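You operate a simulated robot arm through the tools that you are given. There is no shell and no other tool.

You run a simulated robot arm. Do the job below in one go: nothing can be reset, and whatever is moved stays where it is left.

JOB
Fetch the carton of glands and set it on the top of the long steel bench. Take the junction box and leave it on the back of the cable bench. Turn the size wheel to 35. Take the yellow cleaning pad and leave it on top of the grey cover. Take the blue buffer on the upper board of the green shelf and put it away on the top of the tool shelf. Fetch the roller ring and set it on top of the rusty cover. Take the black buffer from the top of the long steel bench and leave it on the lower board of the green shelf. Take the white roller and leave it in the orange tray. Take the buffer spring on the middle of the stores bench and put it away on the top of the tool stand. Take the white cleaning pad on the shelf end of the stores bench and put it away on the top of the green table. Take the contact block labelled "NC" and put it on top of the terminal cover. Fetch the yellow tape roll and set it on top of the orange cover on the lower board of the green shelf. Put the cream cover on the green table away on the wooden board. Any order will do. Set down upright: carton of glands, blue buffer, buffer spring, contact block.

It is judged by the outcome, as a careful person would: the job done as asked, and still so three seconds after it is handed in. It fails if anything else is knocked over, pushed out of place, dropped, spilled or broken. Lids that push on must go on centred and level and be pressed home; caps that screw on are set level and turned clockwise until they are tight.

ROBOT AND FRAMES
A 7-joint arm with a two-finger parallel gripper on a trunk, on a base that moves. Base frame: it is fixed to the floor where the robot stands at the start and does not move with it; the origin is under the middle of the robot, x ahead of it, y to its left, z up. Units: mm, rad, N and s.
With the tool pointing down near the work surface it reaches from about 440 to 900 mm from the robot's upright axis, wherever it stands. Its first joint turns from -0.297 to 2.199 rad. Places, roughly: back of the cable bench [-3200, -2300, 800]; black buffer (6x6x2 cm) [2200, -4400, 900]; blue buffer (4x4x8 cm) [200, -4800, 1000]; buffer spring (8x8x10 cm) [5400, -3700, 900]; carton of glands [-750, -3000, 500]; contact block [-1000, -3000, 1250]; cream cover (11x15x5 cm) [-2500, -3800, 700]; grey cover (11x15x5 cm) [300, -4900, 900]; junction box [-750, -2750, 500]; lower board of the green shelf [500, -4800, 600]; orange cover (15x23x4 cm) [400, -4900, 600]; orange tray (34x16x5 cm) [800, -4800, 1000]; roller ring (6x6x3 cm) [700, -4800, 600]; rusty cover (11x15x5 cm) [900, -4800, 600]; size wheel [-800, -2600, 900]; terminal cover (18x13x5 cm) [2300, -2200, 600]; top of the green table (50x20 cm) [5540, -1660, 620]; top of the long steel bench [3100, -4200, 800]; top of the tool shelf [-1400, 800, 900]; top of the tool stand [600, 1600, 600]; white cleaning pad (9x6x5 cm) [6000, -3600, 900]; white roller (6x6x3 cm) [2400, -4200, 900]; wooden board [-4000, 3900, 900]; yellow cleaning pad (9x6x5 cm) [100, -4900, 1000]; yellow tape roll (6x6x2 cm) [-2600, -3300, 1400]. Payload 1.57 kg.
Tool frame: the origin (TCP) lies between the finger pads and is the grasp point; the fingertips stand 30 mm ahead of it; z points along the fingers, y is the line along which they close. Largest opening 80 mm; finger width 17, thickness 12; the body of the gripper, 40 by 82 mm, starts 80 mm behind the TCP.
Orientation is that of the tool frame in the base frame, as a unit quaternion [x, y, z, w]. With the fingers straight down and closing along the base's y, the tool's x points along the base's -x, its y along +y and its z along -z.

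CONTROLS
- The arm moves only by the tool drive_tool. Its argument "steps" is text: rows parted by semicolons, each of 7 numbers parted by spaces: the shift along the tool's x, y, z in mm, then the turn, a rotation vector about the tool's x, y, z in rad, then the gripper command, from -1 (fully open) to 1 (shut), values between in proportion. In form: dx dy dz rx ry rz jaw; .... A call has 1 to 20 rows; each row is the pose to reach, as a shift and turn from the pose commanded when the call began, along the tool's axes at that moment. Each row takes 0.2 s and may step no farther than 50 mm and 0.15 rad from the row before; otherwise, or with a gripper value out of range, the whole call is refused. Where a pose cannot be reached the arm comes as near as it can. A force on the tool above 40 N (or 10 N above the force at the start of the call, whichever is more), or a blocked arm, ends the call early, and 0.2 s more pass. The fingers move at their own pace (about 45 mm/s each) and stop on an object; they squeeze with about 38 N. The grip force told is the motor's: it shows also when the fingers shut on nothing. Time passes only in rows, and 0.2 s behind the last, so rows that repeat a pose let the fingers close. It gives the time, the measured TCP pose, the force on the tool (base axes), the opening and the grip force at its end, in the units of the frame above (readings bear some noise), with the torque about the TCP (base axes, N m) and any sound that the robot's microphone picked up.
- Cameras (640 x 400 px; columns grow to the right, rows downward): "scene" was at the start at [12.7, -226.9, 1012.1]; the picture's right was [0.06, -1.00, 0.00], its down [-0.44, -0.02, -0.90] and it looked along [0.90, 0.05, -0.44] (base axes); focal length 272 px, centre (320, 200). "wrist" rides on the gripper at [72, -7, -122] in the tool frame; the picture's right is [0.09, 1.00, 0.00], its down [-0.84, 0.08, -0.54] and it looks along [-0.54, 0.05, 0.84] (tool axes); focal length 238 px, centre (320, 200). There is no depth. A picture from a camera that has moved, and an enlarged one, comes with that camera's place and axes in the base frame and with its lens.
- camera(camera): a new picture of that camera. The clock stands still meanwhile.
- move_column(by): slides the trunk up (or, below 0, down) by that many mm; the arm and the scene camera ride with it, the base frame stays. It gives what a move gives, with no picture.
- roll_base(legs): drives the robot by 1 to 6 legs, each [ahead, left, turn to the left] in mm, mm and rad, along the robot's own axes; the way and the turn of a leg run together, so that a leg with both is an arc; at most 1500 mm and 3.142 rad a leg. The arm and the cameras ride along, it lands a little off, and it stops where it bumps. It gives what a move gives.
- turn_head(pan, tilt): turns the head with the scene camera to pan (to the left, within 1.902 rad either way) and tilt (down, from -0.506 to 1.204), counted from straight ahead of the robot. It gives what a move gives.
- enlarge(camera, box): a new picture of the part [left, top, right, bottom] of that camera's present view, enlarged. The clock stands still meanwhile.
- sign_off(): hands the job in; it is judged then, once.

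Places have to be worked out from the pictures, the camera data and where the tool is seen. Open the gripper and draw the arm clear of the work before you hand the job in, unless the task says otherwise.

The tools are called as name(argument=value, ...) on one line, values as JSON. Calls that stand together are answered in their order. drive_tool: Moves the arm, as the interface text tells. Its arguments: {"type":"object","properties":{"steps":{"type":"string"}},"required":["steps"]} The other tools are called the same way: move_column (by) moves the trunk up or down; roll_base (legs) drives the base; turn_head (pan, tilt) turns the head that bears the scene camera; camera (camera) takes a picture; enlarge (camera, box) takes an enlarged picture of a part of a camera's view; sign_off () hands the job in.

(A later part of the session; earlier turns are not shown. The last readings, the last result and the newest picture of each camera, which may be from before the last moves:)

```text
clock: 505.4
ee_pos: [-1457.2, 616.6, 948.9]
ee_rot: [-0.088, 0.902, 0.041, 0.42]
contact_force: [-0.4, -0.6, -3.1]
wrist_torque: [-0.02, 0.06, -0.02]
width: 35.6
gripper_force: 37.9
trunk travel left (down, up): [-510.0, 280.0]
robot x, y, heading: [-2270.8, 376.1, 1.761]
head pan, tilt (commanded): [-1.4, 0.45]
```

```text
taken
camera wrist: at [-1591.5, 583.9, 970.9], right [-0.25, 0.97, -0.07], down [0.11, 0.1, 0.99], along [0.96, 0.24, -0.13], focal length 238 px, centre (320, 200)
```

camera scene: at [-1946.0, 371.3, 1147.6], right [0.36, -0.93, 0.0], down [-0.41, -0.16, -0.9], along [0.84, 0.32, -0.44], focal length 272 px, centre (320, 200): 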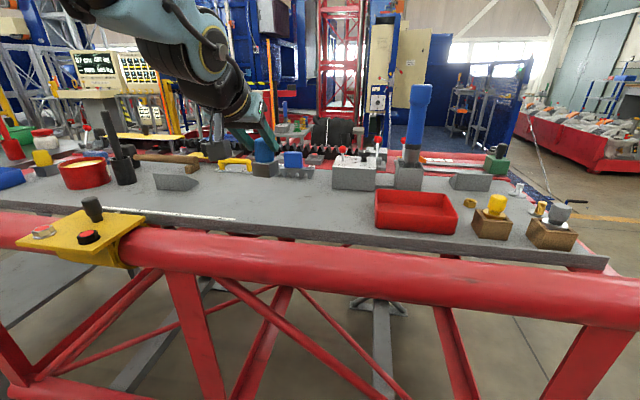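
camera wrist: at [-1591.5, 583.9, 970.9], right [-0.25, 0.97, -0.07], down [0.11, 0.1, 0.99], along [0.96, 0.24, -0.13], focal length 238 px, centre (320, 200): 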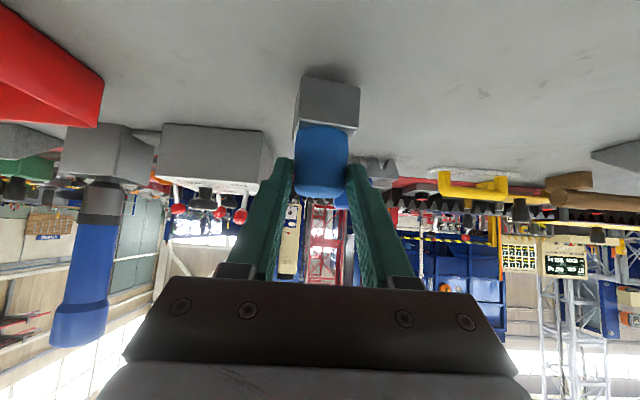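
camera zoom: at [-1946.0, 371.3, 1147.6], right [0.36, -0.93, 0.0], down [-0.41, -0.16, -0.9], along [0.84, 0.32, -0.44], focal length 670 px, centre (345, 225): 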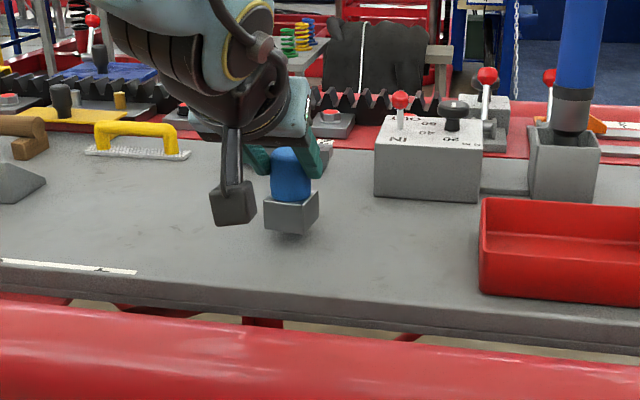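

The spot is clear. I lower the remaining way feeling for contact.

drive_tool(steps="4.6 0 3.9 0 0 0 1; 9.2 0 7.7 0 0 0 1; 9.2 0 7.7 0 0 0 1")

drive_tool(steps="0.8 0 0.65 0 0 0 1; 1.6 0 1.3 0 0 0 1; 2.3 0 1.9 0 0 0 1; 3.1 0 2.6 0 0 0 1")

```text
clock: 506.2
ee_pos: [-1456.0, 616.0, 936.1]
ee_rot: [-0.087, 0.902, 0.04, 0.42]
contact_force: [-2.2, -0.8, 0.8]
wrist_torque: [0.05, 0.05, 0.03]
width: 35.5
gripper_force: 37.5
trunk travel left (down, up): [-510.0, 280.0]
robot x, y, heading: [-2277.7, 374.0, 1.764]
head pan, tilt (commanded): [-1.4, 0.45]
```

```text
clock: 507.2
ee_pos: [-1455.9, 616.6, 935.6]
ee_rot: [-0.089, 0.901, 0.041, 0.423]
contact_force: [-2.9, -1.4, 27.9]
wrist_torque: [0.3, 0.22, 0.04]
width: 35.6
gripper_force: 37.8
trunk travel left (down, up): [-510.0, 280.0]
robot x, y, heading: [-2274.9, 378.5, 1.762]
head pan, tilt (commanded): [-1.4, 0.45]
```

Firm contact at z≈936. I ease, open and withdraw along the fingers.

drive_tool(steps="-2.3 0 -1.9 0 0 0 1; -2.5 0 -2.1 0 0 0 -0.4; -2.5 0 -2.1 0 0 0 -0.4; -2.5 0 -2.1 0 0 0 -0.4; -2.5 0 -30 0 0 0 -0.4; -2.5 0 -70 0 0 0 -0.4; -2.5 0 -110 0 0 0 -0.4; -20 0 -145 0 0 0 -0.4")

enlarge(camera="scene", box=[180, 90, 440, 250])

```text
clock: 509.0
ee_pos: [-1553.5, 596.6, 1038.3]
ee_rot: [-0.089, 0.903, 0.042, 0.419]
contact_force: [0.3, -0.5, -0.2]
wrist_torque: [0.02, 0.01, 0.0]
width: 56.1
gripper_force: 0.1
trunk travel left (down, up): [-510.0, 280.0]
robot x, y, heading: [-2272.8, 375.9, 1.765]
head pan, tilt (commanded): [-1.4, 0.45]
```

```text
2.46 times, centred on (310, 170) of scene
camera zoom: at [-1945.8, 371.3, 1147.5], right [0.36, -0.93, 0.0], down [-0.41, -0.16, -0.9], along [0.84, 0.32, -0.44], focal length 670 px, centre (345, 274)
```

zoom: 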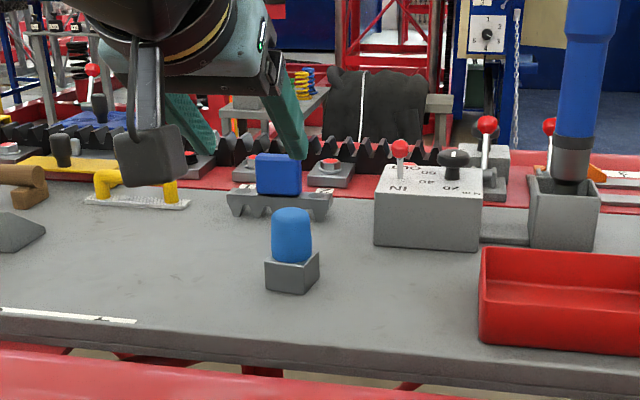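

The blue buffer stands upright on the tool shelf. Now the junction box: I leave the frame's side, turn around and drive back to the front of the middle table.

roll_base(legs=[[0, 200, 0], [-1250, 0, 0], [0, 0, 3.05], [0, 1150, 0], [0, 1100, 0]])

turn_head(pan=-0.6, tilt=0.35)

camera(camera="scene")

```text
clock: 534.4
ee_pos: [-737.0, -930.0, 1038.9]
ee_rot: [0.906, 0.027, -0.421, 0.014]
contact_force: [0.0, 0.0, 0.3]
wrist_torque: [0.02, 0.02, 0.03]
width: 56.0
gripper_force: 0.1
trunk travel left (down, up): [-510.0, 280.0]
robot x, y, heading: [4.5, -804.7, -1.512]
head pan, tilt (commanded): [-1.4, 0.45]
```

```text
clock: 535.5
ee_pos: [-736.9, -930.0, 1039.4]
ee_rot: [0.906, 0.027, -0.421, 0.013]
contact_force: [-0.4, 0.6, 0.7]
wrist_torque: [-0.02, -0.02, -0.02]
width: 56.0
gripper_force: 0.1
trunk travel left (down, up): [-510.0, 280.0]
robot x, y, heading: [8.1, -803.3, -1.513]
head pan, tilt (commanded): [-0.6, 0.351]
```

```text
taken
camera scene: at [-274.0, -822.0, 1156.9], right [-0.86, 0.52, 0.0], down [0.18, 0.29, -0.94], along [-0.48, -0.8, -0.34], focal length 272 px, centre (320, 200)
```

scene: 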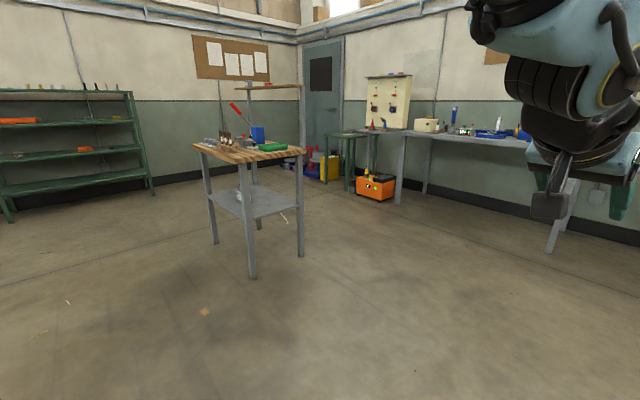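

I retract the arm and lower the trunk before going alongside the table, then drive there.

drive_tool(steps="25.7 0 -30.6 0 0 0 -1; 51.4 0 -61.3 0 0 0 -1; 77.2 0 -91.9 0 0 0 -1; 102.9 0 -122.6 0 0 0 -1; 128.6 0 -153.2 0 0 0 -1")

move_column(by=-400)

move_column(by=-100)

roll_base(legs=[[0, 0, 0.112], [1500, -180, 0], [250, -40, 0]])

turn_head(pan=-1.5, tilt=0.3)

camera(camera="scene")

camera(camera="wrist")

```text
clock: 536.7
ee_pos: [-538.6, -920.0, 1038.0]
ee_rot: [0.906, 0.027, -0.422, 0.013]
contact_force: [-0.3, 0.0, 0.0]
wrist_torque: [0.02, 0.0, 0.02]
width: 79.9
gripper_force: 0.1
trunk travel left (down, up): [-510.0, 280.0]
robot x, y, heading: [8.2, -806.1, -1.509]
head pan, tilt (commanded): [-0.6, 0.351]
```

```text
clock: 540.6
ee_pos: [-538.7, -919.8, 637.4]
ee_rot: [0.906, 0.027, -0.422, 0.013]
contact_force: [-0.6, 0.8, 0.2]
wrist_torque: [-0.03, -0.02, 0.01]
width: 80.0
gripper_force: 0.1
trunk travel left (down, up): [-110.0, 680.0]
robot x, y, heading: [8.1, -810.9, -1.512]
head pan, tilt (commanded): [-0.6, 0.351]
```

```text
clock: 541.9
ee_pos: [-538.9, -920.3, 537.8]
ee_rot: [0.906, 0.027, -0.422, 0.013]
contact_force: [-0.1, -0.1, 0.4]
wrist_torque: [0.02, 0.0, 0.0]
width: 79.9
gripper_force: 0.0
trunk travel left (down, up): [-10.0, 780.0]
robot x, y, heading: [5.7, -807.5, -1.516]
head pan, tilt (commanded): [-0.6, 0.351]
```

```text
refused: leg 2 is longer than a leg can be; nothing moved
```

```text
clock: 543.1
ee_pos: [-539.3, -918.2, 538.5]
ee_rot: [0.906, 0.027, -0.422, 0.014]
contact_force: [-0.4, 0.0, -0.7]
wrist_torque: [0.0, 0.0, -0.01]
width: 79.7
gripper_force: 0.0
trunk travel left (down, up): [-10.0, 780.0]
robot x, y, heading: [7.8, -810.3, -1.512]
head pan, tilt (commanded): [-1.499, 0.3]
```

```text
taken
camera scene: at [-318.5, -754.5, 661.6], right [-0.13, 0.99, 0.0], down [0.29, 0.04, -0.96], along [-0.95, -0.13, -0.3], focal length 272 px, centre (320, 200)
```

scene: 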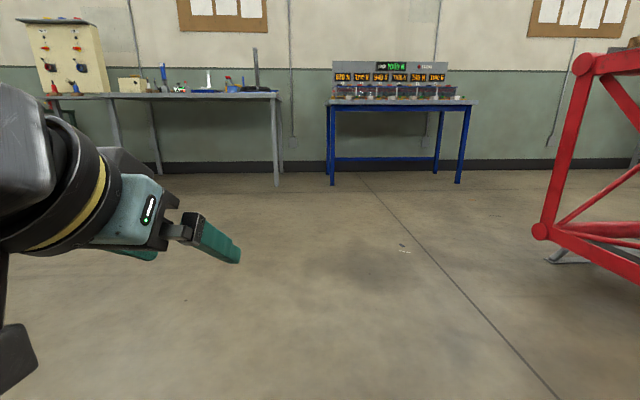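

```text
taken
camera wrist: at [-399.1, -904.4, 561.4], right [0.12, -0.99, -0.07], down [-0.12, -0.08, 0.99], along [-0.99, -0.11, -0.13], focal length 238 px, centre (320, 200)
```

wrist: 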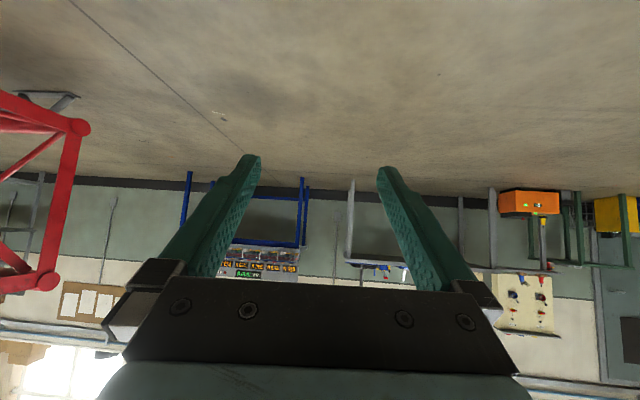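

The second leg was slightly too long; I repeat with shorter legs.

roll_base(legs=[[0, 0, 0.112], [1100, -160, 0], [600, -80, 0]])

camera(camera="scene")

camera(camera="wrist")

```text
clock: 552.3
ee_pos: [-484.9, -2670.3, 538.9]
ee_rot: [0.904, 0.071, -0.42, 0.033]
contact_force: [-0.3, -0.8, -0.3]
wrist_torque: [0.02, 0.02, -0.02]
width: 80.1
gripper_force: 0.1
trunk travel left (down, up): [-10.0, 780.0]
robot x, y, heading: [51.0, -2503.6, -1.411]
head pan, tilt (commanded): [-1.499, 0.3]
```

```text
taken
camera scene: at [-281.6, -2484.2, 661.6], right [-0.23, 0.97, 0.0], down [0.29, 0.07, -0.96], along [-0.93, -0.21, -0.3], focal length 272 px, centre (320, 200)
```

scene: 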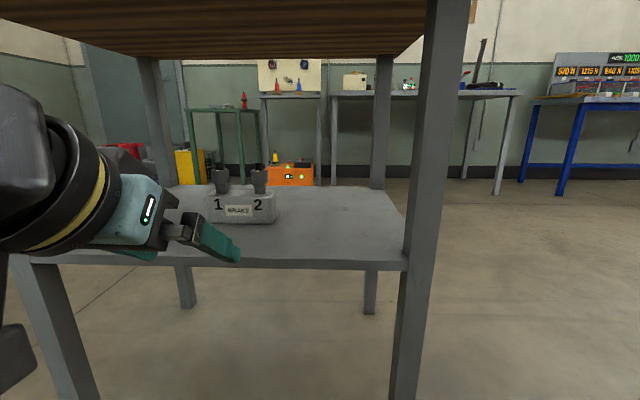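

```text
taken
camera wrist: at [-347.2, -2641.1, 561.4], right [0.21, -0.97, -0.07], down [-0.11, -0.1, 0.99], along [-0.97, -0.2, -0.13], focal length 238 px, centre (320, 200)
```

wrist: 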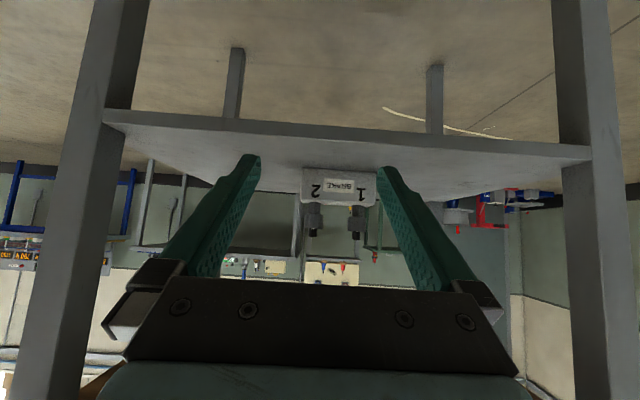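

I enlarge the junction box in both views.

enlarge(camera="scene", box=[190, 155, 300, 235])

enlarge(camera="wrist", box=[280, 150, 400, 250])

```text
5.00 times, centred on (245, 195) of scene
camera zoom: at [-281.6, -2484.2, 661.6], right [-0.23, 0.97, 0.0], down [0.29, 0.07, -0.96], along [-0.93, -0.21, -0.3], focal length 1361 px, centre (695, 225)
```

zoom: 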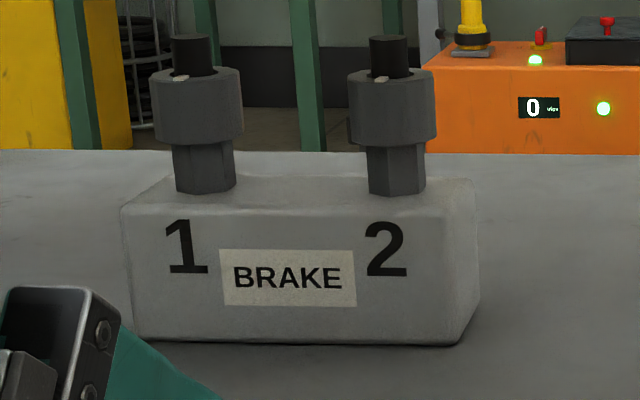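

```text
4.00 times, centred on (340, 200) of wrist
camera zoom: at [-347.2, -2641.1, 561.4], right [0.21, -0.97, -0.07], down [-0.11, -0.1, 0.99], along [-0.97, -0.2, -0.13], focal length 953 px, centre (240, 200)
```

zoom: 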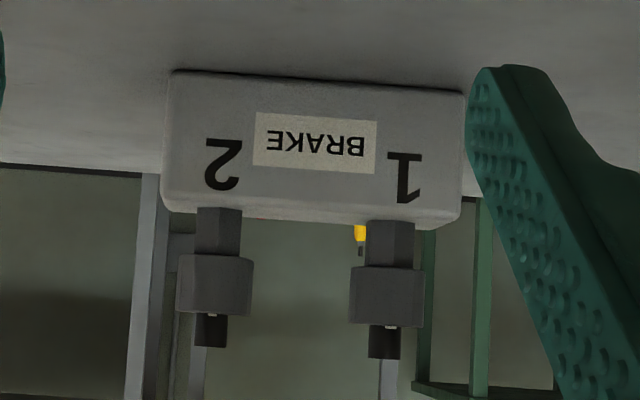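

Box 135 x 57 x 55 mm is too long for the jaws lengthwise, but its gland "2" (39 mm across) can be held from the front with the box's weight along the closing line. I approach gland 2 at about (-788, -2725), stopping short to check alignment.

drive_tool(steps="-31.2 1.5 32.5 0 0 0 -0.5; -62.5 3 65.1 0 0 0 -0.5; -94.5 4.5 97 0 0 0 -0.5; -123.4 6 131.5 0 0 0 -0.5; -139.5 6.8 150.6 0 0 0 -0.5; -139.5 6.8 150.6 0 0 0 -0.5")

camera(camera="wrist")

camera(camera="scene")

```text
clock: 553.7
ee_pos: [-684.6, -2707.7, 547.5]
ee_rot: [0.904, 0.071, -0.421, 0.034]
contact_force: [-0.7, 0.5, 0.3]
wrist_torque: [0.03, -0.01, -0.01]
width: 59.8
gripper_force: 0.1
trunk travel left (down, up): [-10.0, 780.0]
robot x, y, heading: [51.0, -2505.6, -1.415]
head pan, tilt (commanded): [-1.499, 0.3]
```

```text
taken
camera wrist: at [-548.4, -2678.6, 572.0], right [0.21, -0.97, -0.07], down [-0.11, -0.1, 0.99], along [-0.97, -0.2, -0.13], focal length 238 px, centre (320, 200)
```

wrist: 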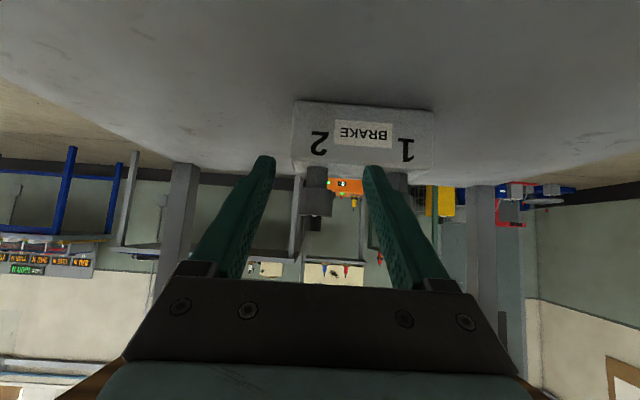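

```text
taken
camera scene: at [-281.5, -2484.2, 661.6], right [-0.23, 0.97, 0.0], down [0.29, 0.07, -0.96], along [-0.93, -0.21, -0.3], focal length 272 px, centre (320, 200)
```

scene: 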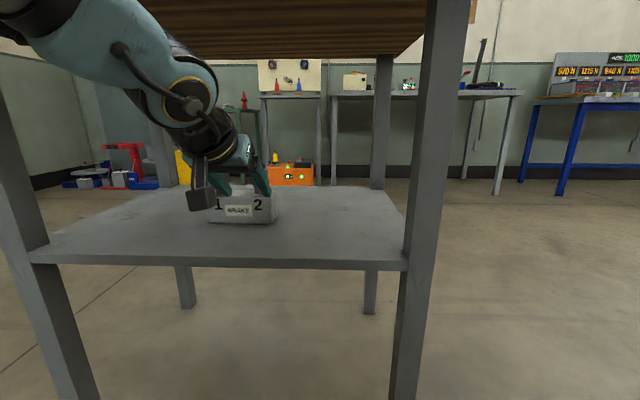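

Gland 2 is aligned within about 2 mm. I advance 88 mm and close on it.

drive_tool(steps="-20 -0.7 23 0 0 0 -0.5; -40 -1.4 46 0 0 0 -0.5; -57.5 -1.5 66.5 0 0 0 -0.5; -57.5 -1.5 66.5 0 0 0 1; -57.5 -1.5 66.5 0 0 0 1; -57.5 -1.5 66.5 0 0 0 1; -57.5 -1.5 66.5 0 0 0 1")

camera(camera="wrist")

enlarge(camera="scene", box=[150, 120, 330, 240])

```text
clock: 555.3
ee_pos: [-772.0, -2717.9, 548.8]
ee_rot: [0.904, 0.071, -0.421, 0.033]
contact_force: [-0.9, -2.9, 3.3]
wrist_torque: [-0.04, -0.03, 0.0]
width: 32.7
gripper_force: 35.6
trunk travel left (down, up): [-10.0, 780.0]
robot x, y, heading: [49.7, -2503.2, -1.42]
head pan, tilt (commanded): [-1.499, 0.3]
```

```text
taken
camera wrist: at [-635.1, -2689.4, 572.4], right [0.21, -0.97, -0.07], down [-0.11, -0.1, 0.99], along [-0.97, -0.2, -0.13], focal length 238 px, centre (320, 200)
```

wrist: 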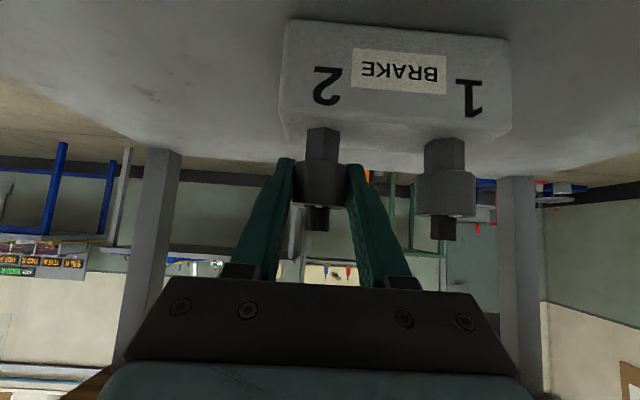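

```text
3.33 times, centred on (240, 180) of scene
camera zoom: at [-281.6, -2484.3, 661.6], right [-0.23, 0.97, 0.0], down [0.29, 0.07, -0.96], along [-0.93, -0.21, -0.3], focal length 908 px, centre (587, 267)
```

zoom: 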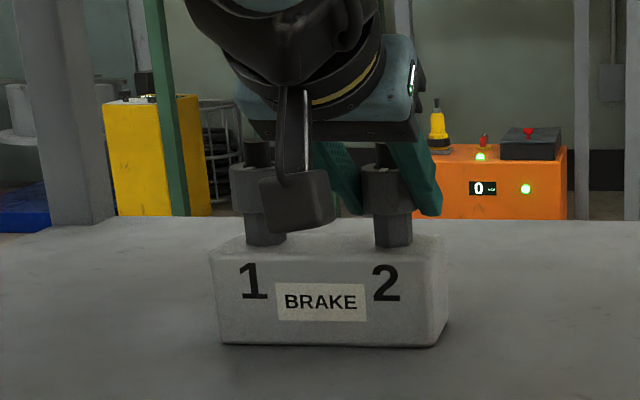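

Gland gripped (32.7 mm). I lift 12 mm as a test and check whether the box hangs level.

drive_tool(steps="0 0 0 0 0 0 1; -3.8 0 -3.2 0 0 0 1; -7.7 0 -6.4 0 0 0 1; -9.2 0 -7.7 0 0 0 1; -9.2 0 -7.7 0 0 0 1")

enlarge(camera="scene", box=[150, 120, 330, 240])

```text
clock: 556.5
ee_pos: [-773.1, -2720.2, 560.9]
ee_rot: [0.904, 0.071, -0.421, 0.034]
contact_force: [0.0, 0.0, -3.5]
wrist_torque: [0.15, 0.03, -0.02]
width: 32.8
gripper_force: 38.2
trunk travel left (down, up): [-10.0, 780.0]
robot x, y, heading: [45.3, -2505.6, -1.413]
head pan, tilt (commanded): [-1.499, 0.3]
```

```text
3.33 times, centred on (240, 180) of scene
camera zoom: at [-281.6, -2484.2, 661.5], right [-0.23, 0.97, 0.0], down [0.29, 0.07, -0.96], along [-0.93, -0.21, -0.3], focal length 908 px, centre (587, 267)
```

zoom: 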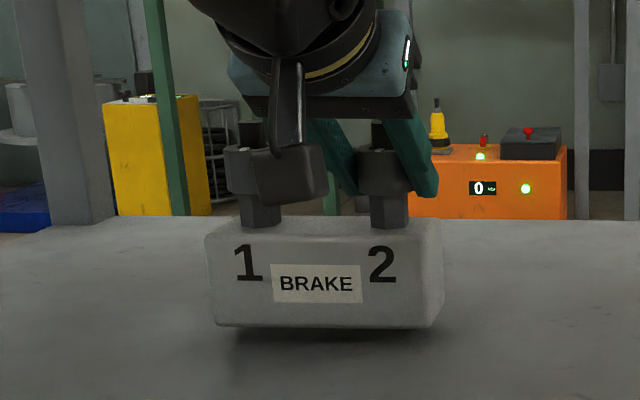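

It hangs level and weighs only about 0.36 kg. I raise it a bit more and withdraw.

drive_tool(steps="-9.6 0 -8 0 0 0 1; -19.2 0 -16.1 0 0 0 1; 6.5 0 -46.7 0 0 0 1; 32.2 0 -77.4 0 0 0 1; 57.9 0 -108 0 0 0 1; 83.7 0 -138.7 0 0 0 1; 109.4 0 -169.3 0 0 0 1; 135.1 0 -200 0 0 0 1; 160.8 0 -230.6 0 0 0 1; 173.7 0 -245.9 0 0 0 1")

camera(camera="scene")

camera(camera="wrist")

```text
clock: 558.7
ee_pos: [-482.9, -2669.0, 582.7]
ee_rot: [0.904, 0.07, -0.42, 0.033]
contact_force: [0.7, 0.0, -2.7]
wrist_torque: [0.14, -0.01, 0.0]
width: 32.8
gripper_force: 38.0
out of reach, approached as far as the arm can: row 10
trunk travel left (down, up): [-10.0, 780.0]
robot x, y, heading: [48.2, -2506.6, -1.415]
head pan, tilt (commanded): [-1.499, 0.3]
```

```text
taken
camera scene: at [-281.6, -2484.2, 661.6], right [-0.23, 0.97, 0.0], down [0.29, 0.07, -0.96], along [-0.93, -0.21, -0.3], focal length 272 px, centre (320, 200)
```

scene: 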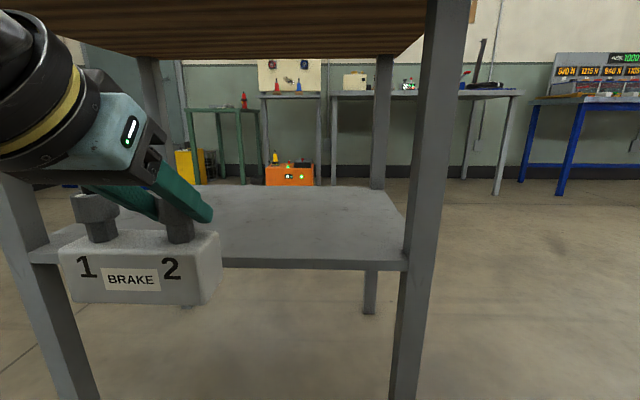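

```text
taken
camera wrist: at [-346.1, -2641.4, 606.6], right [0.21, -0.97, -0.07], down [-0.11, -0.1, 0.99], along [-0.97, -0.2, -0.13], focal length 238 px, centre (320, 200)
```

wrist: 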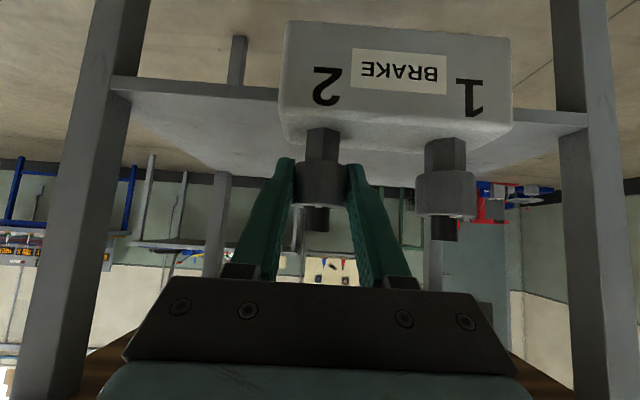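

The box is out and steady. I raise it, back out north of the table, then move west toward the cable bench.

move_column(by=400)

roll_base(legs=[[-1000, 0, 0.04], [0, -1400, 0], [0, -400, 0]])

move_column(by=200)

turn_head(pan=-1.2, tilt=0.4)

camera(camera="scene")

```text
clock: 562.5
ee_pos: [-484.0, -2670.7, 983.1]
ee_rot: [0.904, 0.071, -0.42, 0.033]
contact_force: [0.5, -0.7, -3.1]
wrist_torque: [0.1, 0.01, -0.02]
width: 32.7
gripper_force: 38.3
trunk travel left (down, up): [-410.0, 380.0]
robot x, y, heading: [47.9, -2503.4, -1.417]
head pan, tilt (commanded): [-1.499, 0.3]
```

```text
clock: 576.4
ee_pos: [-2446.6, -2037.5, 982.7]
ee_rot: [0.903, 0.077, -0.42, 0.036]
contact_force: [-0.1, -0.6, -3.1]
wrist_torque: [0.17, -0.04, 0.0]
width: 32.7
gripper_force: 38.6
trunk travel left (down, up): [-410.0, 380.0]
robot x, y, heading: [-1916.2, -1862.9, -1.393]
head pan, tilt (commanded): [-1.499, 0.3]
```

```text
clock: 578.6
ee_pos: [-2446.7, -2037.4, 1182.4]
ee_rot: [0.904, 0.078, -0.419, 0.037]
contact_force: [0.2, -1.0, -3.0]
wrist_torque: [0.1, 0.0, 0.02]
width: 32.9
gripper_force: 37.8
trunk travel left (down, up): [-610.0, 180.0]
robot x, y, heading: [-1917.8, -1861.7, -1.399]
head pan, tilt (commanded): [-1.499, 0.3]
```

```text
clock: 579.4
ee_pos: [-2447.8, -2037.9, 1184.4]
ee_rot: [0.903, 0.077, -0.421, 0.036]
contact_force: [-0.2, -0.3, -2.6]
wrist_torque: [0.1, -0.05, 0.02]
width: 32.4
gripper_force: 37.9
trunk travel left (down, up): [-610.0, 180.0]
robot x, y, heading: [-1918.9, -1861.2, -1.399]
head pan, tilt (commanded): [-1.201, 0.4]
```

```text
taken
camera scene: at [-2237.1, -1873.7, 1252.3], right [-0.52, 0.86, 0.0], down [0.33, 0.2, -0.92], along [-0.79, -0.47, -0.39], focal length 272 px, centre (320, 200)
```

scene: 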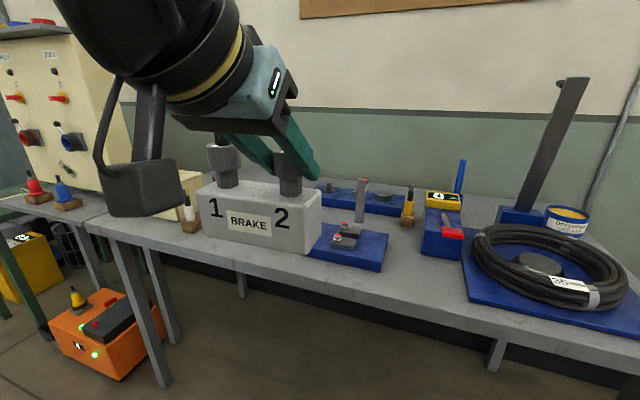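

The arm hides part of the bench. I look with the head turned further right and with the wrist camera.

turn_head(pan=-1.75, tilt=0.5)

camera(camera="scene")

camera(camera="wrist")

turn_head(pan=-0.6, tilt=0.4)

camera(camera="scene")

```text
clock: 580.4
ee_pos: [-2447.5, -2038.0, 1183.2]
ee_rot: [0.903, 0.077, -0.421, 0.036]
contact_force: [-0.2, -0.5, -2.8]
wrist_torque: [0.06, 0.0, 0.01]
width: 32.8
gripper_force: 37.9
trunk travel left (down, up): [-610.0, 180.0]
robot x, y, heading: [-1920.4, -1864.7, -1.396]
head pan, tilt (commanded): [-1.751, 0.499]
```

```text
taken
camera scene: at [-2248.7, -1825.3, 1243.2], right [0.01, 1.0, 0.0], down [0.48, 0.0, -0.88], along [-0.88, 0.01, -0.48], focal length 272 px, centre (320, 200)
```

scene: 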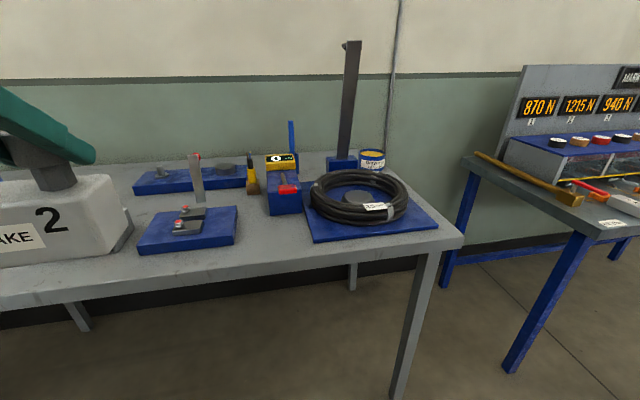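

```text
taken
camera wrist: at [-2310.5, -2006.9, 1206.7], right [0.23, -0.97, -0.07], down [-0.11, -0.1, 0.99], along [-0.97, -0.22, -0.13], focal length 238 px, centre (320, 200)
```

wrist: 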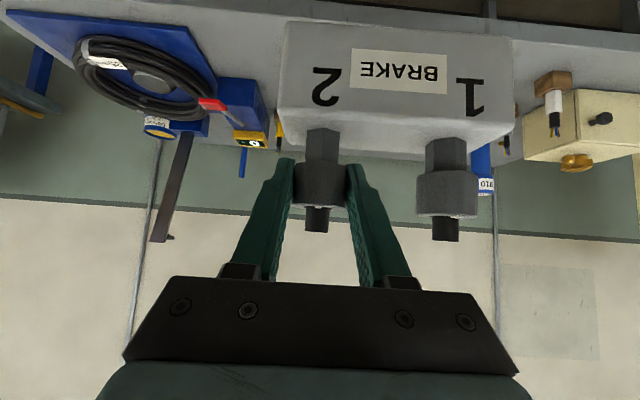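

```text
clock: 581.8
ee_pos: [-2447.7, -2037.8, 1182.9]
ee_rot: [0.903, 0.077, -0.42, 0.037]
contact_force: [0.3, -0.2, -3.3]
wrist_torque: [0.14, 0.02, -0.01]
width: 32.6
gripper_force: 38.5
trunk travel left (down, up): [-610.0, 180.0]
robot x, y, heading: [-1919.5, -1861.0, -1.396]
head pan, tilt (commanded): [-0.6, 0.4]
```

```text
taken
camera scene: at [-2196.3, -1910.2, 1252.3], right [-0.91, 0.42, 0.0], down [0.16, 0.35, -0.92], along [-0.38, -0.84, -0.39], focal length 272 px, centre (320, 200)
```

scene: 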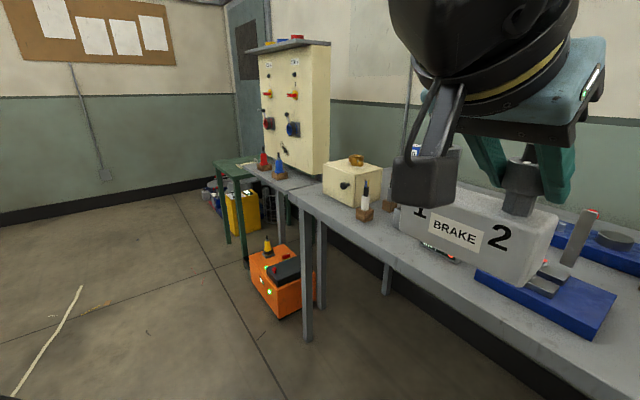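

I move 600 mm further along the bench so that the head can see its middle past the arm.

roll_base(legs=[[600, 0, 0.02]])

turn_head(pan=-1.8, tilt=0.45)

camera(camera="scene")

enlarge(camera="scene", box=[60, 120, 420, 320])

```text
clock: 585.1
ee_pos: [-2341.5, -2630.4, 1183.1]
ee_rot: [0.903, 0.08, -0.42, 0.038]
contact_force: [0.5, 0.4, -3.4]
wrist_torque: [0.13, -0.01, 0.02]
width: 32.9
gripper_force: 37.5
trunk travel left (down, up): [-610.0, 180.0]
robot x, y, heading: [-1817.8, -2451.6, -1.391]
head pan, tilt (commanded): [-0.6, 0.4]
```

```text
clock: 586.5
ee_pos: [-2341.1, -2629.8, 1183.1]
ee_rot: [0.903, 0.081, -0.42, 0.038]
contact_force: [-0.3, -0.3, -2.9]
wrist_torque: [0.16, 0.0, 0.01]
width: 33.0
gripper_force: 37.7
trunk travel left (down, up): [-610.0, 180.0]
robot x, y, heading: [-1814.7, -2454.0, -1.39]
head pan, tilt (commanded): [-1.799, 0.45]
```

```text
taken
camera scene: at [-2145.4, -2411.4, 1247.6], right [0.05, 1.0, 0.0], down [0.43, -0.02, -0.9], along [-0.9, 0.04, -0.44], focal length 272 px, centre (320, 200)
```

scene: 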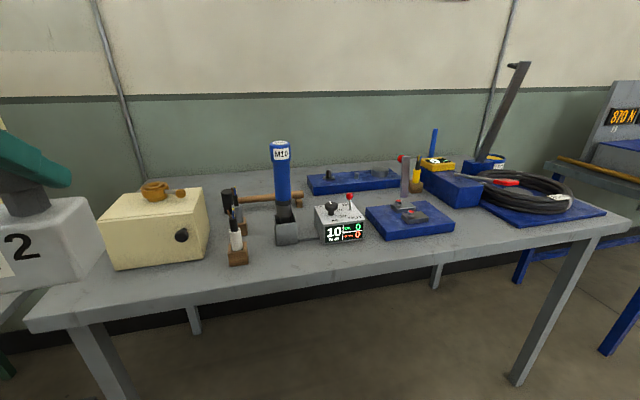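

```text
1.78 times, centred on (240, 220) of scene
camera zoom: at [-2145.4, -2411.4, 1247.6], right [0.05, 1.0, 0.0], down [0.43, -0.02, -0.9], along [-0.9, 0.04, -0.44], focal length 484 px, centre (462, 164)
```

zoom: 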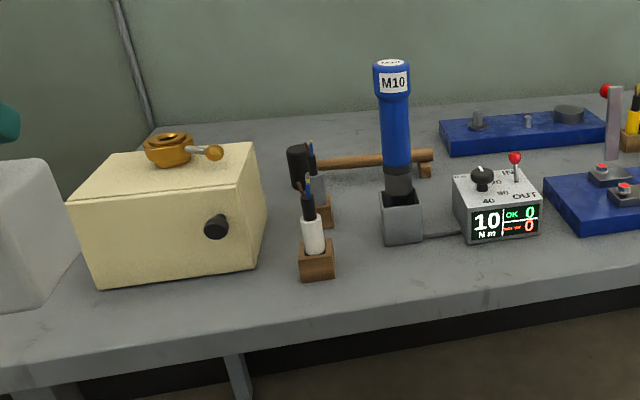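

The back strip behind the hammer is free; target for the box centre about (-3110, -2640), bench z≈850. I raise the trunk fully, then move the base closer and a bit back.

move_column(by=180)

roll_base(legs=[[-190, 0, 0], [0, -300, 0]])

turn_head(pan=-1.5, tilt=0.6)

camera(camera="scene")

```text
clock: 588.5
ee_pos: [-2341.6, -2628.9, 1362.6]
ee_rot: [0.903, 0.082, -0.421, 0.039]
contact_force: [-1.1, 0.4, -2.7]
wrist_torque: [0.13, 0.01, 0.05]
width: 32.9
gripper_force: 37.8
trunk travel left (down, up): [-790.0, 0.0]
robot x, y, heading: [-1810.9, -2452.7, -1.396]
head pan, tilt (commanded): [-1.799, 0.45]
```

```text
clock: 591.8
ee_pos: [-2671.4, -2500.3, 1363.4]
ee_rot: [0.902, 0.087, -0.42, 0.041]
contact_force: [0.0, 1.0, -3.0]
wrist_torque: [0.13, -0.03, 0.02]
width: 32.9
gripper_force: 38.0
trunk travel left (down, up): [-790.0, 0.0]
robot x, y, heading: [-2142.4, -2317.4, -1.384]
head pan, tilt (commanded): [-1.799, 0.45]
```

```text
clock: 592.5
ee_pos: [-2671.0, -2500.9, 1363.8]
ee_rot: [0.903, 0.085, -0.42, 0.039]
contact_force: [-1.0, 0.9, -2.7]
wrist_torque: [0.17, 0.02, 0.02]
width: 32.5
gripper_force: 37.4
trunk travel left (down, up): [-790.0, 0.0]
robot x, y, heading: [-2146.5, -2315.5, -1.383]
head pan, tilt (commanded): [-1.499, 0.6]
```

```text
taken
camera scene: at [-2470.7, -2306.0, 1414.1], right [-0.26, 0.97, 0.0], down [0.55, 0.15, -0.83], along [-0.8, -0.21, -0.56], focal length 272 px, centre (320, 200)
```

scene: 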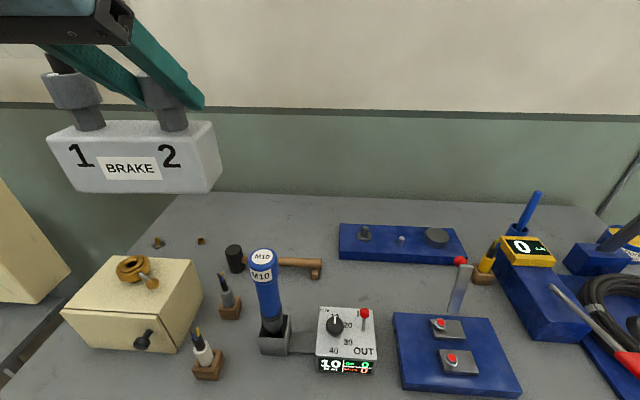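

The back strip is free between the studs and the blue plate. I lower a little and extend over the bench at a height that clears the torque tool.

move_column(by=-100)

drive_tool(steps="-28.4 1.5 33.9 0 0 0 1; -56.8 3 67.7 0 0 0 1; -85.3 4.5 101.6 0 0 0 1; -113.7 6 135.4 0 0 0 1; -142.1 7.5 169.3 0 0 0 1; -170.5 9 203.1 0 0 0 1; -198.9 10.5 237 0 0 0 1; -227.4 12 270.9 0 0 0 1; -255.8 13.5 304.7 0 0 0 1; -284.2 15.2 338.6 0 0 0 1; -284.2 15.2 338.6 0 0 0 1")

camera(camera="scene")

camera(camera="wrist")

```text
clock: 593.9
ee_pos: [-2672.4, -2500.1, 1263.4]
ee_rot: [0.903, 0.086, -0.419, 0.041]
contact_force: [-0.5, -0.5, -2.3]
wrist_torque: [0.08, 0.04, 0.0]
width: 32.7
gripper_force: 38.3
trunk travel left (down, up): [-690.0, 100.0]
robot x, y, heading: [-2140.5, -2316.0, -1.384]
head pan, tilt (commanded): [-1.499, 0.6]
```

```text
clock: 596.3
ee_pos: [-3103.4, -2597.7, 1259.7]
ee_rot: [0.903, 0.085, -0.419, 0.041]
contact_force: [-0.5, -0.1, -2.7]
wrist_torque: [0.16, 0.02, -0.03]
width: 32.7
gripper_force: 38.1
trunk travel left (down, up): [-690.0, 100.0]
robot x, y, heading: [-2145.9, -2315.0, -1.375]
head pan, tilt (commanded): [-1.499, 0.6]
```

```text
taken
camera scene: at [-2470.9, -2306.2, 1314.0], right [-0.26, 0.97, 0.0], down [0.55, 0.15, -0.82], along [-0.8, -0.21, -0.57], focal length 272 px, centre (320, 200)
```

scene: 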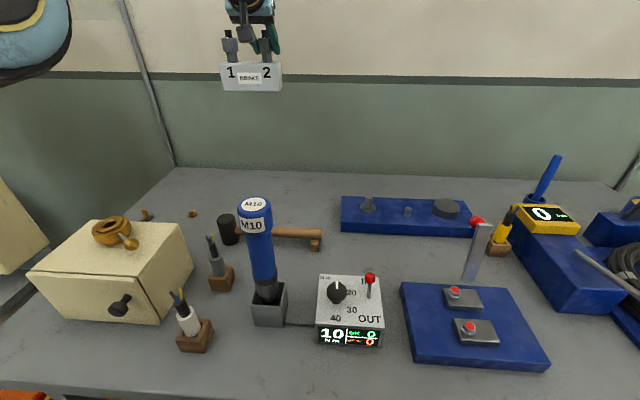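

```text
taken
camera wrist: at [-2966.6, -2564.4, 1283.7], right [0.25, -0.97, -0.07], down [-0.11, -0.1, 0.99], along [-0.96, -0.24, -0.13], focal length 238 px, centre (320, 200)
```

wrist: 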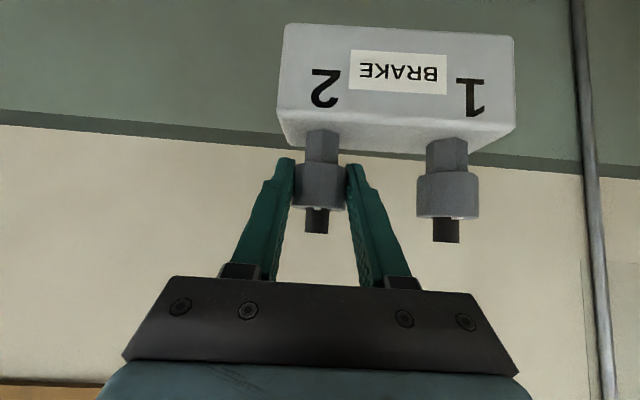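

The box is over its place. To keep my elbow high above the cream box I go down with the arm itself, not the trunk; first 240 mm.

drive_tool(steps="30.6 0 25.7 0 0 0 1; 61.3 0 51.4 0 0 0 1; 91.9 0 77.2 0 0 0 1; 122.6 0 102.9 0 0 0 1; 153.2 0 128.6 0 0 0 1; 183.8 0 154.3 0 0 0 1; 183.8 0 154.3 0 0 0 1")

camera(camera="scene")

enlarge(camera="scene", box=[160, 80, 360, 260])

```text
clock: 597.9
ee_pos: [-3101.8, -2598.5, 1022.6]
ee_rot: [0.902, 0.085, -0.421, 0.04]
contact_force: [0.2, -1.0, -2.7]
wrist_torque: [0.11, 0.0, -0.01]
width: 33.0
gripper_force: 38.2
trunk travel left (down, up): [-690.0, 100.0]
robot x, y, heading: [-2145.6, -2317.4, -1.382]
head pan, tilt (commanded): [-1.499, 0.6]
```

```text
taken
camera scene: at [-2470.7, -2306.2, 1314.1], right [-0.26, 0.97, 0.0], down [0.55, 0.15, -0.82], along [-0.8, -0.21, -0.57], focal length 272 px, centre (320, 200)
```

scene: 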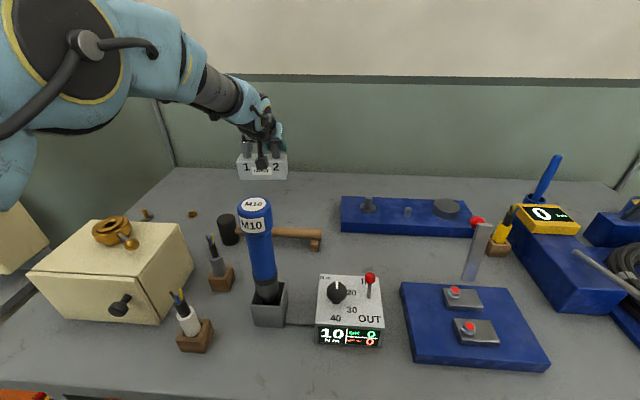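

```text
2.22 times, centred on (260, 170) of scene
camera zoom: at [-2470.7, -2306.2, 1314.1], right [-0.26, 0.97, 0.0], down [0.55, 0.15, -0.82], along [-0.8, -0.21, -0.57], focal length 605 px, centre (453, 267)
```

zoom: 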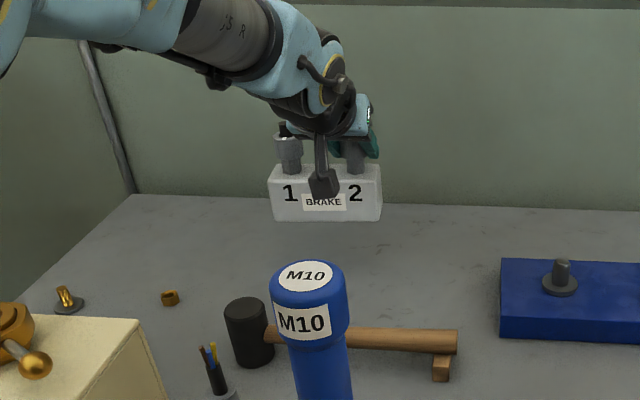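

The arm is well clear of everything. I continue down to about 10 mm above the bench.

drive_tool(steps="23 0 19.3 0 0 0 1; 46 0 38.6 0 0 0 1; 46 0 38.6 0 0 0 1")

enlarge(camera="scene", box=[180, 100, 340, 260])

```text
clock: 598.7
ee_pos: [-3100.7, -2599.1, 960.5]
ee_rot: [0.902, 0.085, -0.42, 0.04]
contact_force: [0.2, 0.0, -2.9]
wrist_torque: [0.18, -0.01, -0.02]
width: 32.9
gripper_force: 38.4
trunk travel left (down, up): [-690.0, 100.0]
robot x, y, heading: [-2147.2, -2315.3, -1.383]
head pan, tilt (commanded): [-1.499, 0.6]
```

```text
2.50 times, centred on (260, 180) of scene
camera zoom: at [-2470.7, -2306.1, 1314.1], right [-0.26, 0.97, 0.0], down [0.55, 0.15, -0.82], along [-0.8, -0.21, -0.57], focal length 681 px, centre (470, 250)
```

zoom: 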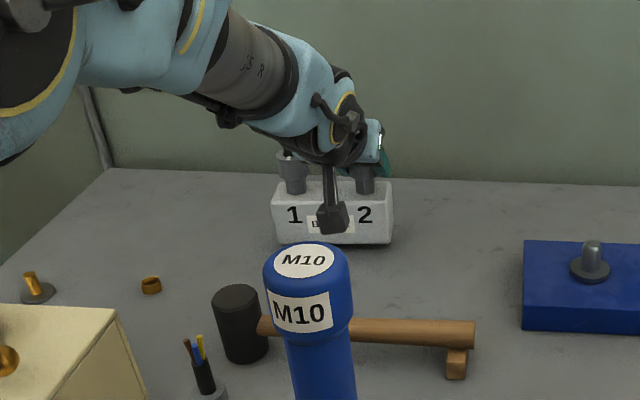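

Nearly down. I lower in small steps until contact.

drive_tool(steps="2.3 0 1.9 0 0 0 1; 4.6 0 3.9 0 0 0 1; 5.4 0 4.5 0 0 0 1")

drive_tool(steps="0.8 0 0.65 0 0 0 1; 1.6 0 1.3 0 0 0 1; 2.3 0 1.9 0 0 0 1; 3.1 0 2.6 0 0 0 1")

```text
clock: 599.5
ee_pos: [-3100.5, -2597.8, 954.7]
ee_rot: [0.903, 0.086, -0.42, 0.04]
contact_force: [-0.5, 0.8, -2.3]
wrist_torque: [0.09, -0.02, -0.02]
width: 33.0
gripper_force: 37.9
trunk travel left (down, up): [-690.0, 100.0]
robot x, y, heading: [-2143.3, -2315.7, -1.386]
head pan, tilt (commanded): [-1.499, 0.6]
```

```text
clock: 600.5
ee_pos: [-3102.3, -2598.6, 950.8]
ee_rot: [0.903, 0.085, -0.419, 0.04]
contact_force: [0.4, -0.7, -3.0]
wrist_torque: [0.11, -0.02, 0.02]
width: 32.8
gripper_force: 38.1
trunk travel left (down, up): [-690.0, 100.0]
robot x, y, heading: [-2146.7, -2314.4, -1.385]
head pan, tilt (commanded): [-1.499, 0.6]
```

drive_tool(steps="0.8 0 0.65 0 0 0 1; 1.6 0 1.3 0 0 0 1; 2.3 0 1.9 0 0 0 1; 3.1 0 2.6 0 0 0 1")

```text
clock: 601.5
ee_pos: [-3102.7, -2598.9, 948.0]
ee_rot: [0.902, 0.086, -0.42, 0.041]
contact_force: [-0.2, -0.3, -0.1]
wrist_torque: [0.22, -0.04, -0.07]
width: 32.8
gripper_force: 37.4
trunk travel left (down, up): [-690.0, 100.0]
robot x, y, heading: [-2149.6, -2318.5, -1.385]
head pan, tilt (commanded): [-1.499, 0.6]
```

The weight is just being taken by the bench. I go 2 mm further, then open and withdraw upward along the fingers.

drive_tool(steps="0.8 0 0.65 0 0 0 1; 1.5 0 1.3 0 0 0 1; 1.5 0 1.3 0 0 0 1")

drive_tool(steps="-0.8 0 -0.6 0 0 0 1; -0.8 0 -0.6 0 0 0 -0.4; -0.8 0 -0.6 0 0 0 -0.4; -0.8 0 -0.6 0 0 0 -0.4; -0.8 0 -30 0 0 0 -0.4; -0.8 0 -70 0 0 0 -0.4; -20 0 -110 0 0 0 -0.4; -50 0 -145 0 0 0 -0.4; -80 0 -180 0 0 0 -0.4")

enlarge(camera="scene", box=[160, 80, 360, 260])

```text
clock: 602.3
ee_pos: [-3102.0, -2597.5, 948.4]
ee_rot: [0.902, 0.085, -0.422, 0.04]
contact_force: [-2.4, 0.7, 11.0]
wrist_torque: [-0.17, -0.08, -0.01]
width: 33.1
gripper_force: 37.6
trunk travel left (down, up): [-690.0, 100.0]
robot x, y, heading: [-2142.0, -2318.9, -1.383]
head pan, tilt (commanded): [-1.499, 0.6]
```

```text
clock: 604.3
ee_pos: [-3018.0, -2584.0, 1122.4]
ee_rot: [0.903, 0.086, -0.418, 0.041]
contact_force: [0.6, 0.2, -0.5]
wrist_torque: [-0.01, 0.01, 0.01]
width: 56.2
gripper_force: 0.1
trunk travel left (down, up): [-690.0, 100.0]
robot x, y, heading: [-2142.7, -2318.8, -1.384]
head pan, tilt (commanded): [-1.499, 0.6]
```

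```text
2.22 times, centred on (260, 170) of scene
camera zoom: at [-2471.1, -2306.1, 1313.9], right [-0.26, 0.97, 0.0], down [0.55, 0.15, -0.82], along [-0.8, -0.21, -0.57], focal length 605 px, centre (453, 267)
```

zoom: 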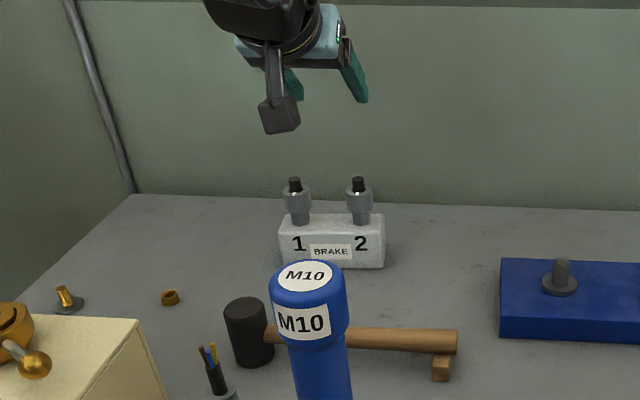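

The junction box stands at the back of the cable bench. I lift the arm out and drive toward the panel that carries the tape rolls.

drive_tool(steps="-34.5 0 -28.9 0 0 0 -1; -69 0 -57.9 0 0 0 -1; -103.4 0 -86.8 0 0 0 -1; -74.5 0 -121.3 0 0 0 -1; -45.6 0 -155.8 0 0 0 -1; -16.7 0 -190.2 0 0 0 -1; 12.2 0 -224.7 0 0 0 -1; 41.1 0 -259.2 0 0 0 -1; 70 0 -293.7 0 0 0 -1; 98.9 0 -328.2 0 0 0 -1; 121 0 -354 0 0 0 -1")

roll_base(legs=[[0, 280, 0], [760, 0, 0]])

move_column(by=100)

turn_head(pan=-1.6, tilt=0.2)

camera(camera="scene")

camera(camera="wrist")

```text
clock: 606.7
ee_pos: [-2676.1, -2514.0, 1255.5]
ee_rot: [0.903, 0.086, -0.42, 0.04]
contact_force: [-1.1, -0.1, 0.6]
wrist_torque: [-0.01, -0.06, 0.0]
width: 80.0
gripper_force: 0.0
trunk travel left (down, up): [-690.0, 100.0]
robot x, y, heading: [-2143.9, -2313.6, -1.384]
head pan, tilt (commanded): [-1.499, 0.6]
```

```text
clock: 612.4
ee_pos: [-2254.7, -3221.1, 1255.6]
ee_rot: [0.903, 0.084, -0.419, 0.04]
contact_force: [-0.4, -0.1, -0.4]
wrist_torque: [0.01, -0.01, -0.01]
width: 80.3
gripper_force: 0.1
trunk travel left (down, up): [-690.0, 100.0]
robot x, y, heading: [-1727.0, -3019.6, -1.382]
head pan, tilt (commanded): [-1.499, 0.6]
```

```text
clock: 613.7
ee_pos: [-2254.4, -3221.7, 1356.1]
ee_rot: [0.903, 0.085, -0.42, 0.041]
contact_force: [0.7, -0.2, 0.6]
wrist_torque: [0.0, -0.02, 0.01]
width: 80.0
gripper_force: 0.0
trunk travel left (down, up): [-790.0, 0.0]
robot x, y, heading: [-1723.0, -3024.3, -1.383]
head pan, tilt (commanded): [-1.499, 0.6]
```

```text
clock: 614.6
ee_pos: [-2253.5, -3219.0, 1355.8]
ee_rot: [0.903, 0.085, -0.42, 0.04]
contact_force: [-0.2, -0.1, -0.2]
wrist_torque: [0.01, -0.03, -0.02]
width: 79.9
gripper_force: 0.2
trunk travel left (down, up): [-790.0, 0.0]
robot x, y, heading: [-1723.0, -3021.3, -1.384]
head pan, tilt (commanded): [-1.6, 0.201]
```

```text
taken
camera scene: at [-2055.0, -3002.9, 1450.8], right [-0.16, 0.99, 0.0], down [0.2, 0.03, -0.98], along [-0.97, -0.15, -0.2], focal length 272 px, centre (320, 200)
```

scene: 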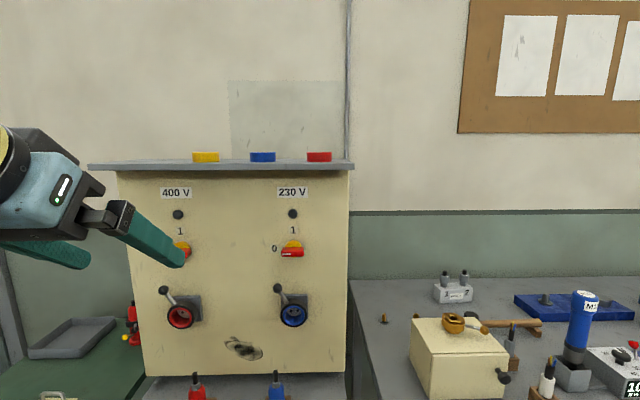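

```text
taken
camera wrist: at [-2117.5, -3187.3, 1379.7], right [0.24, -0.97, -0.07], down [-0.11, -0.1, 0.99], along [-0.96, -0.23, -0.13], focal length 238 px, centre (320, 200)
```

wrist: 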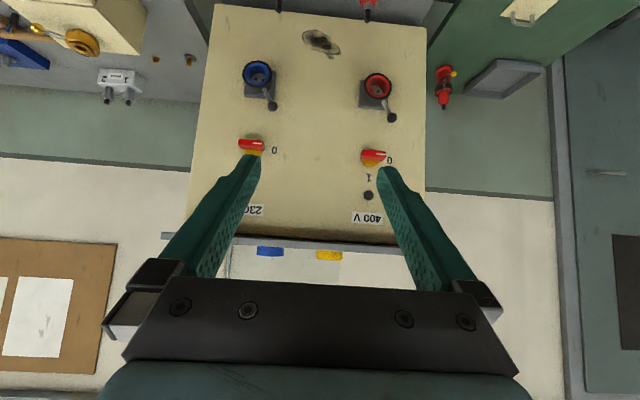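

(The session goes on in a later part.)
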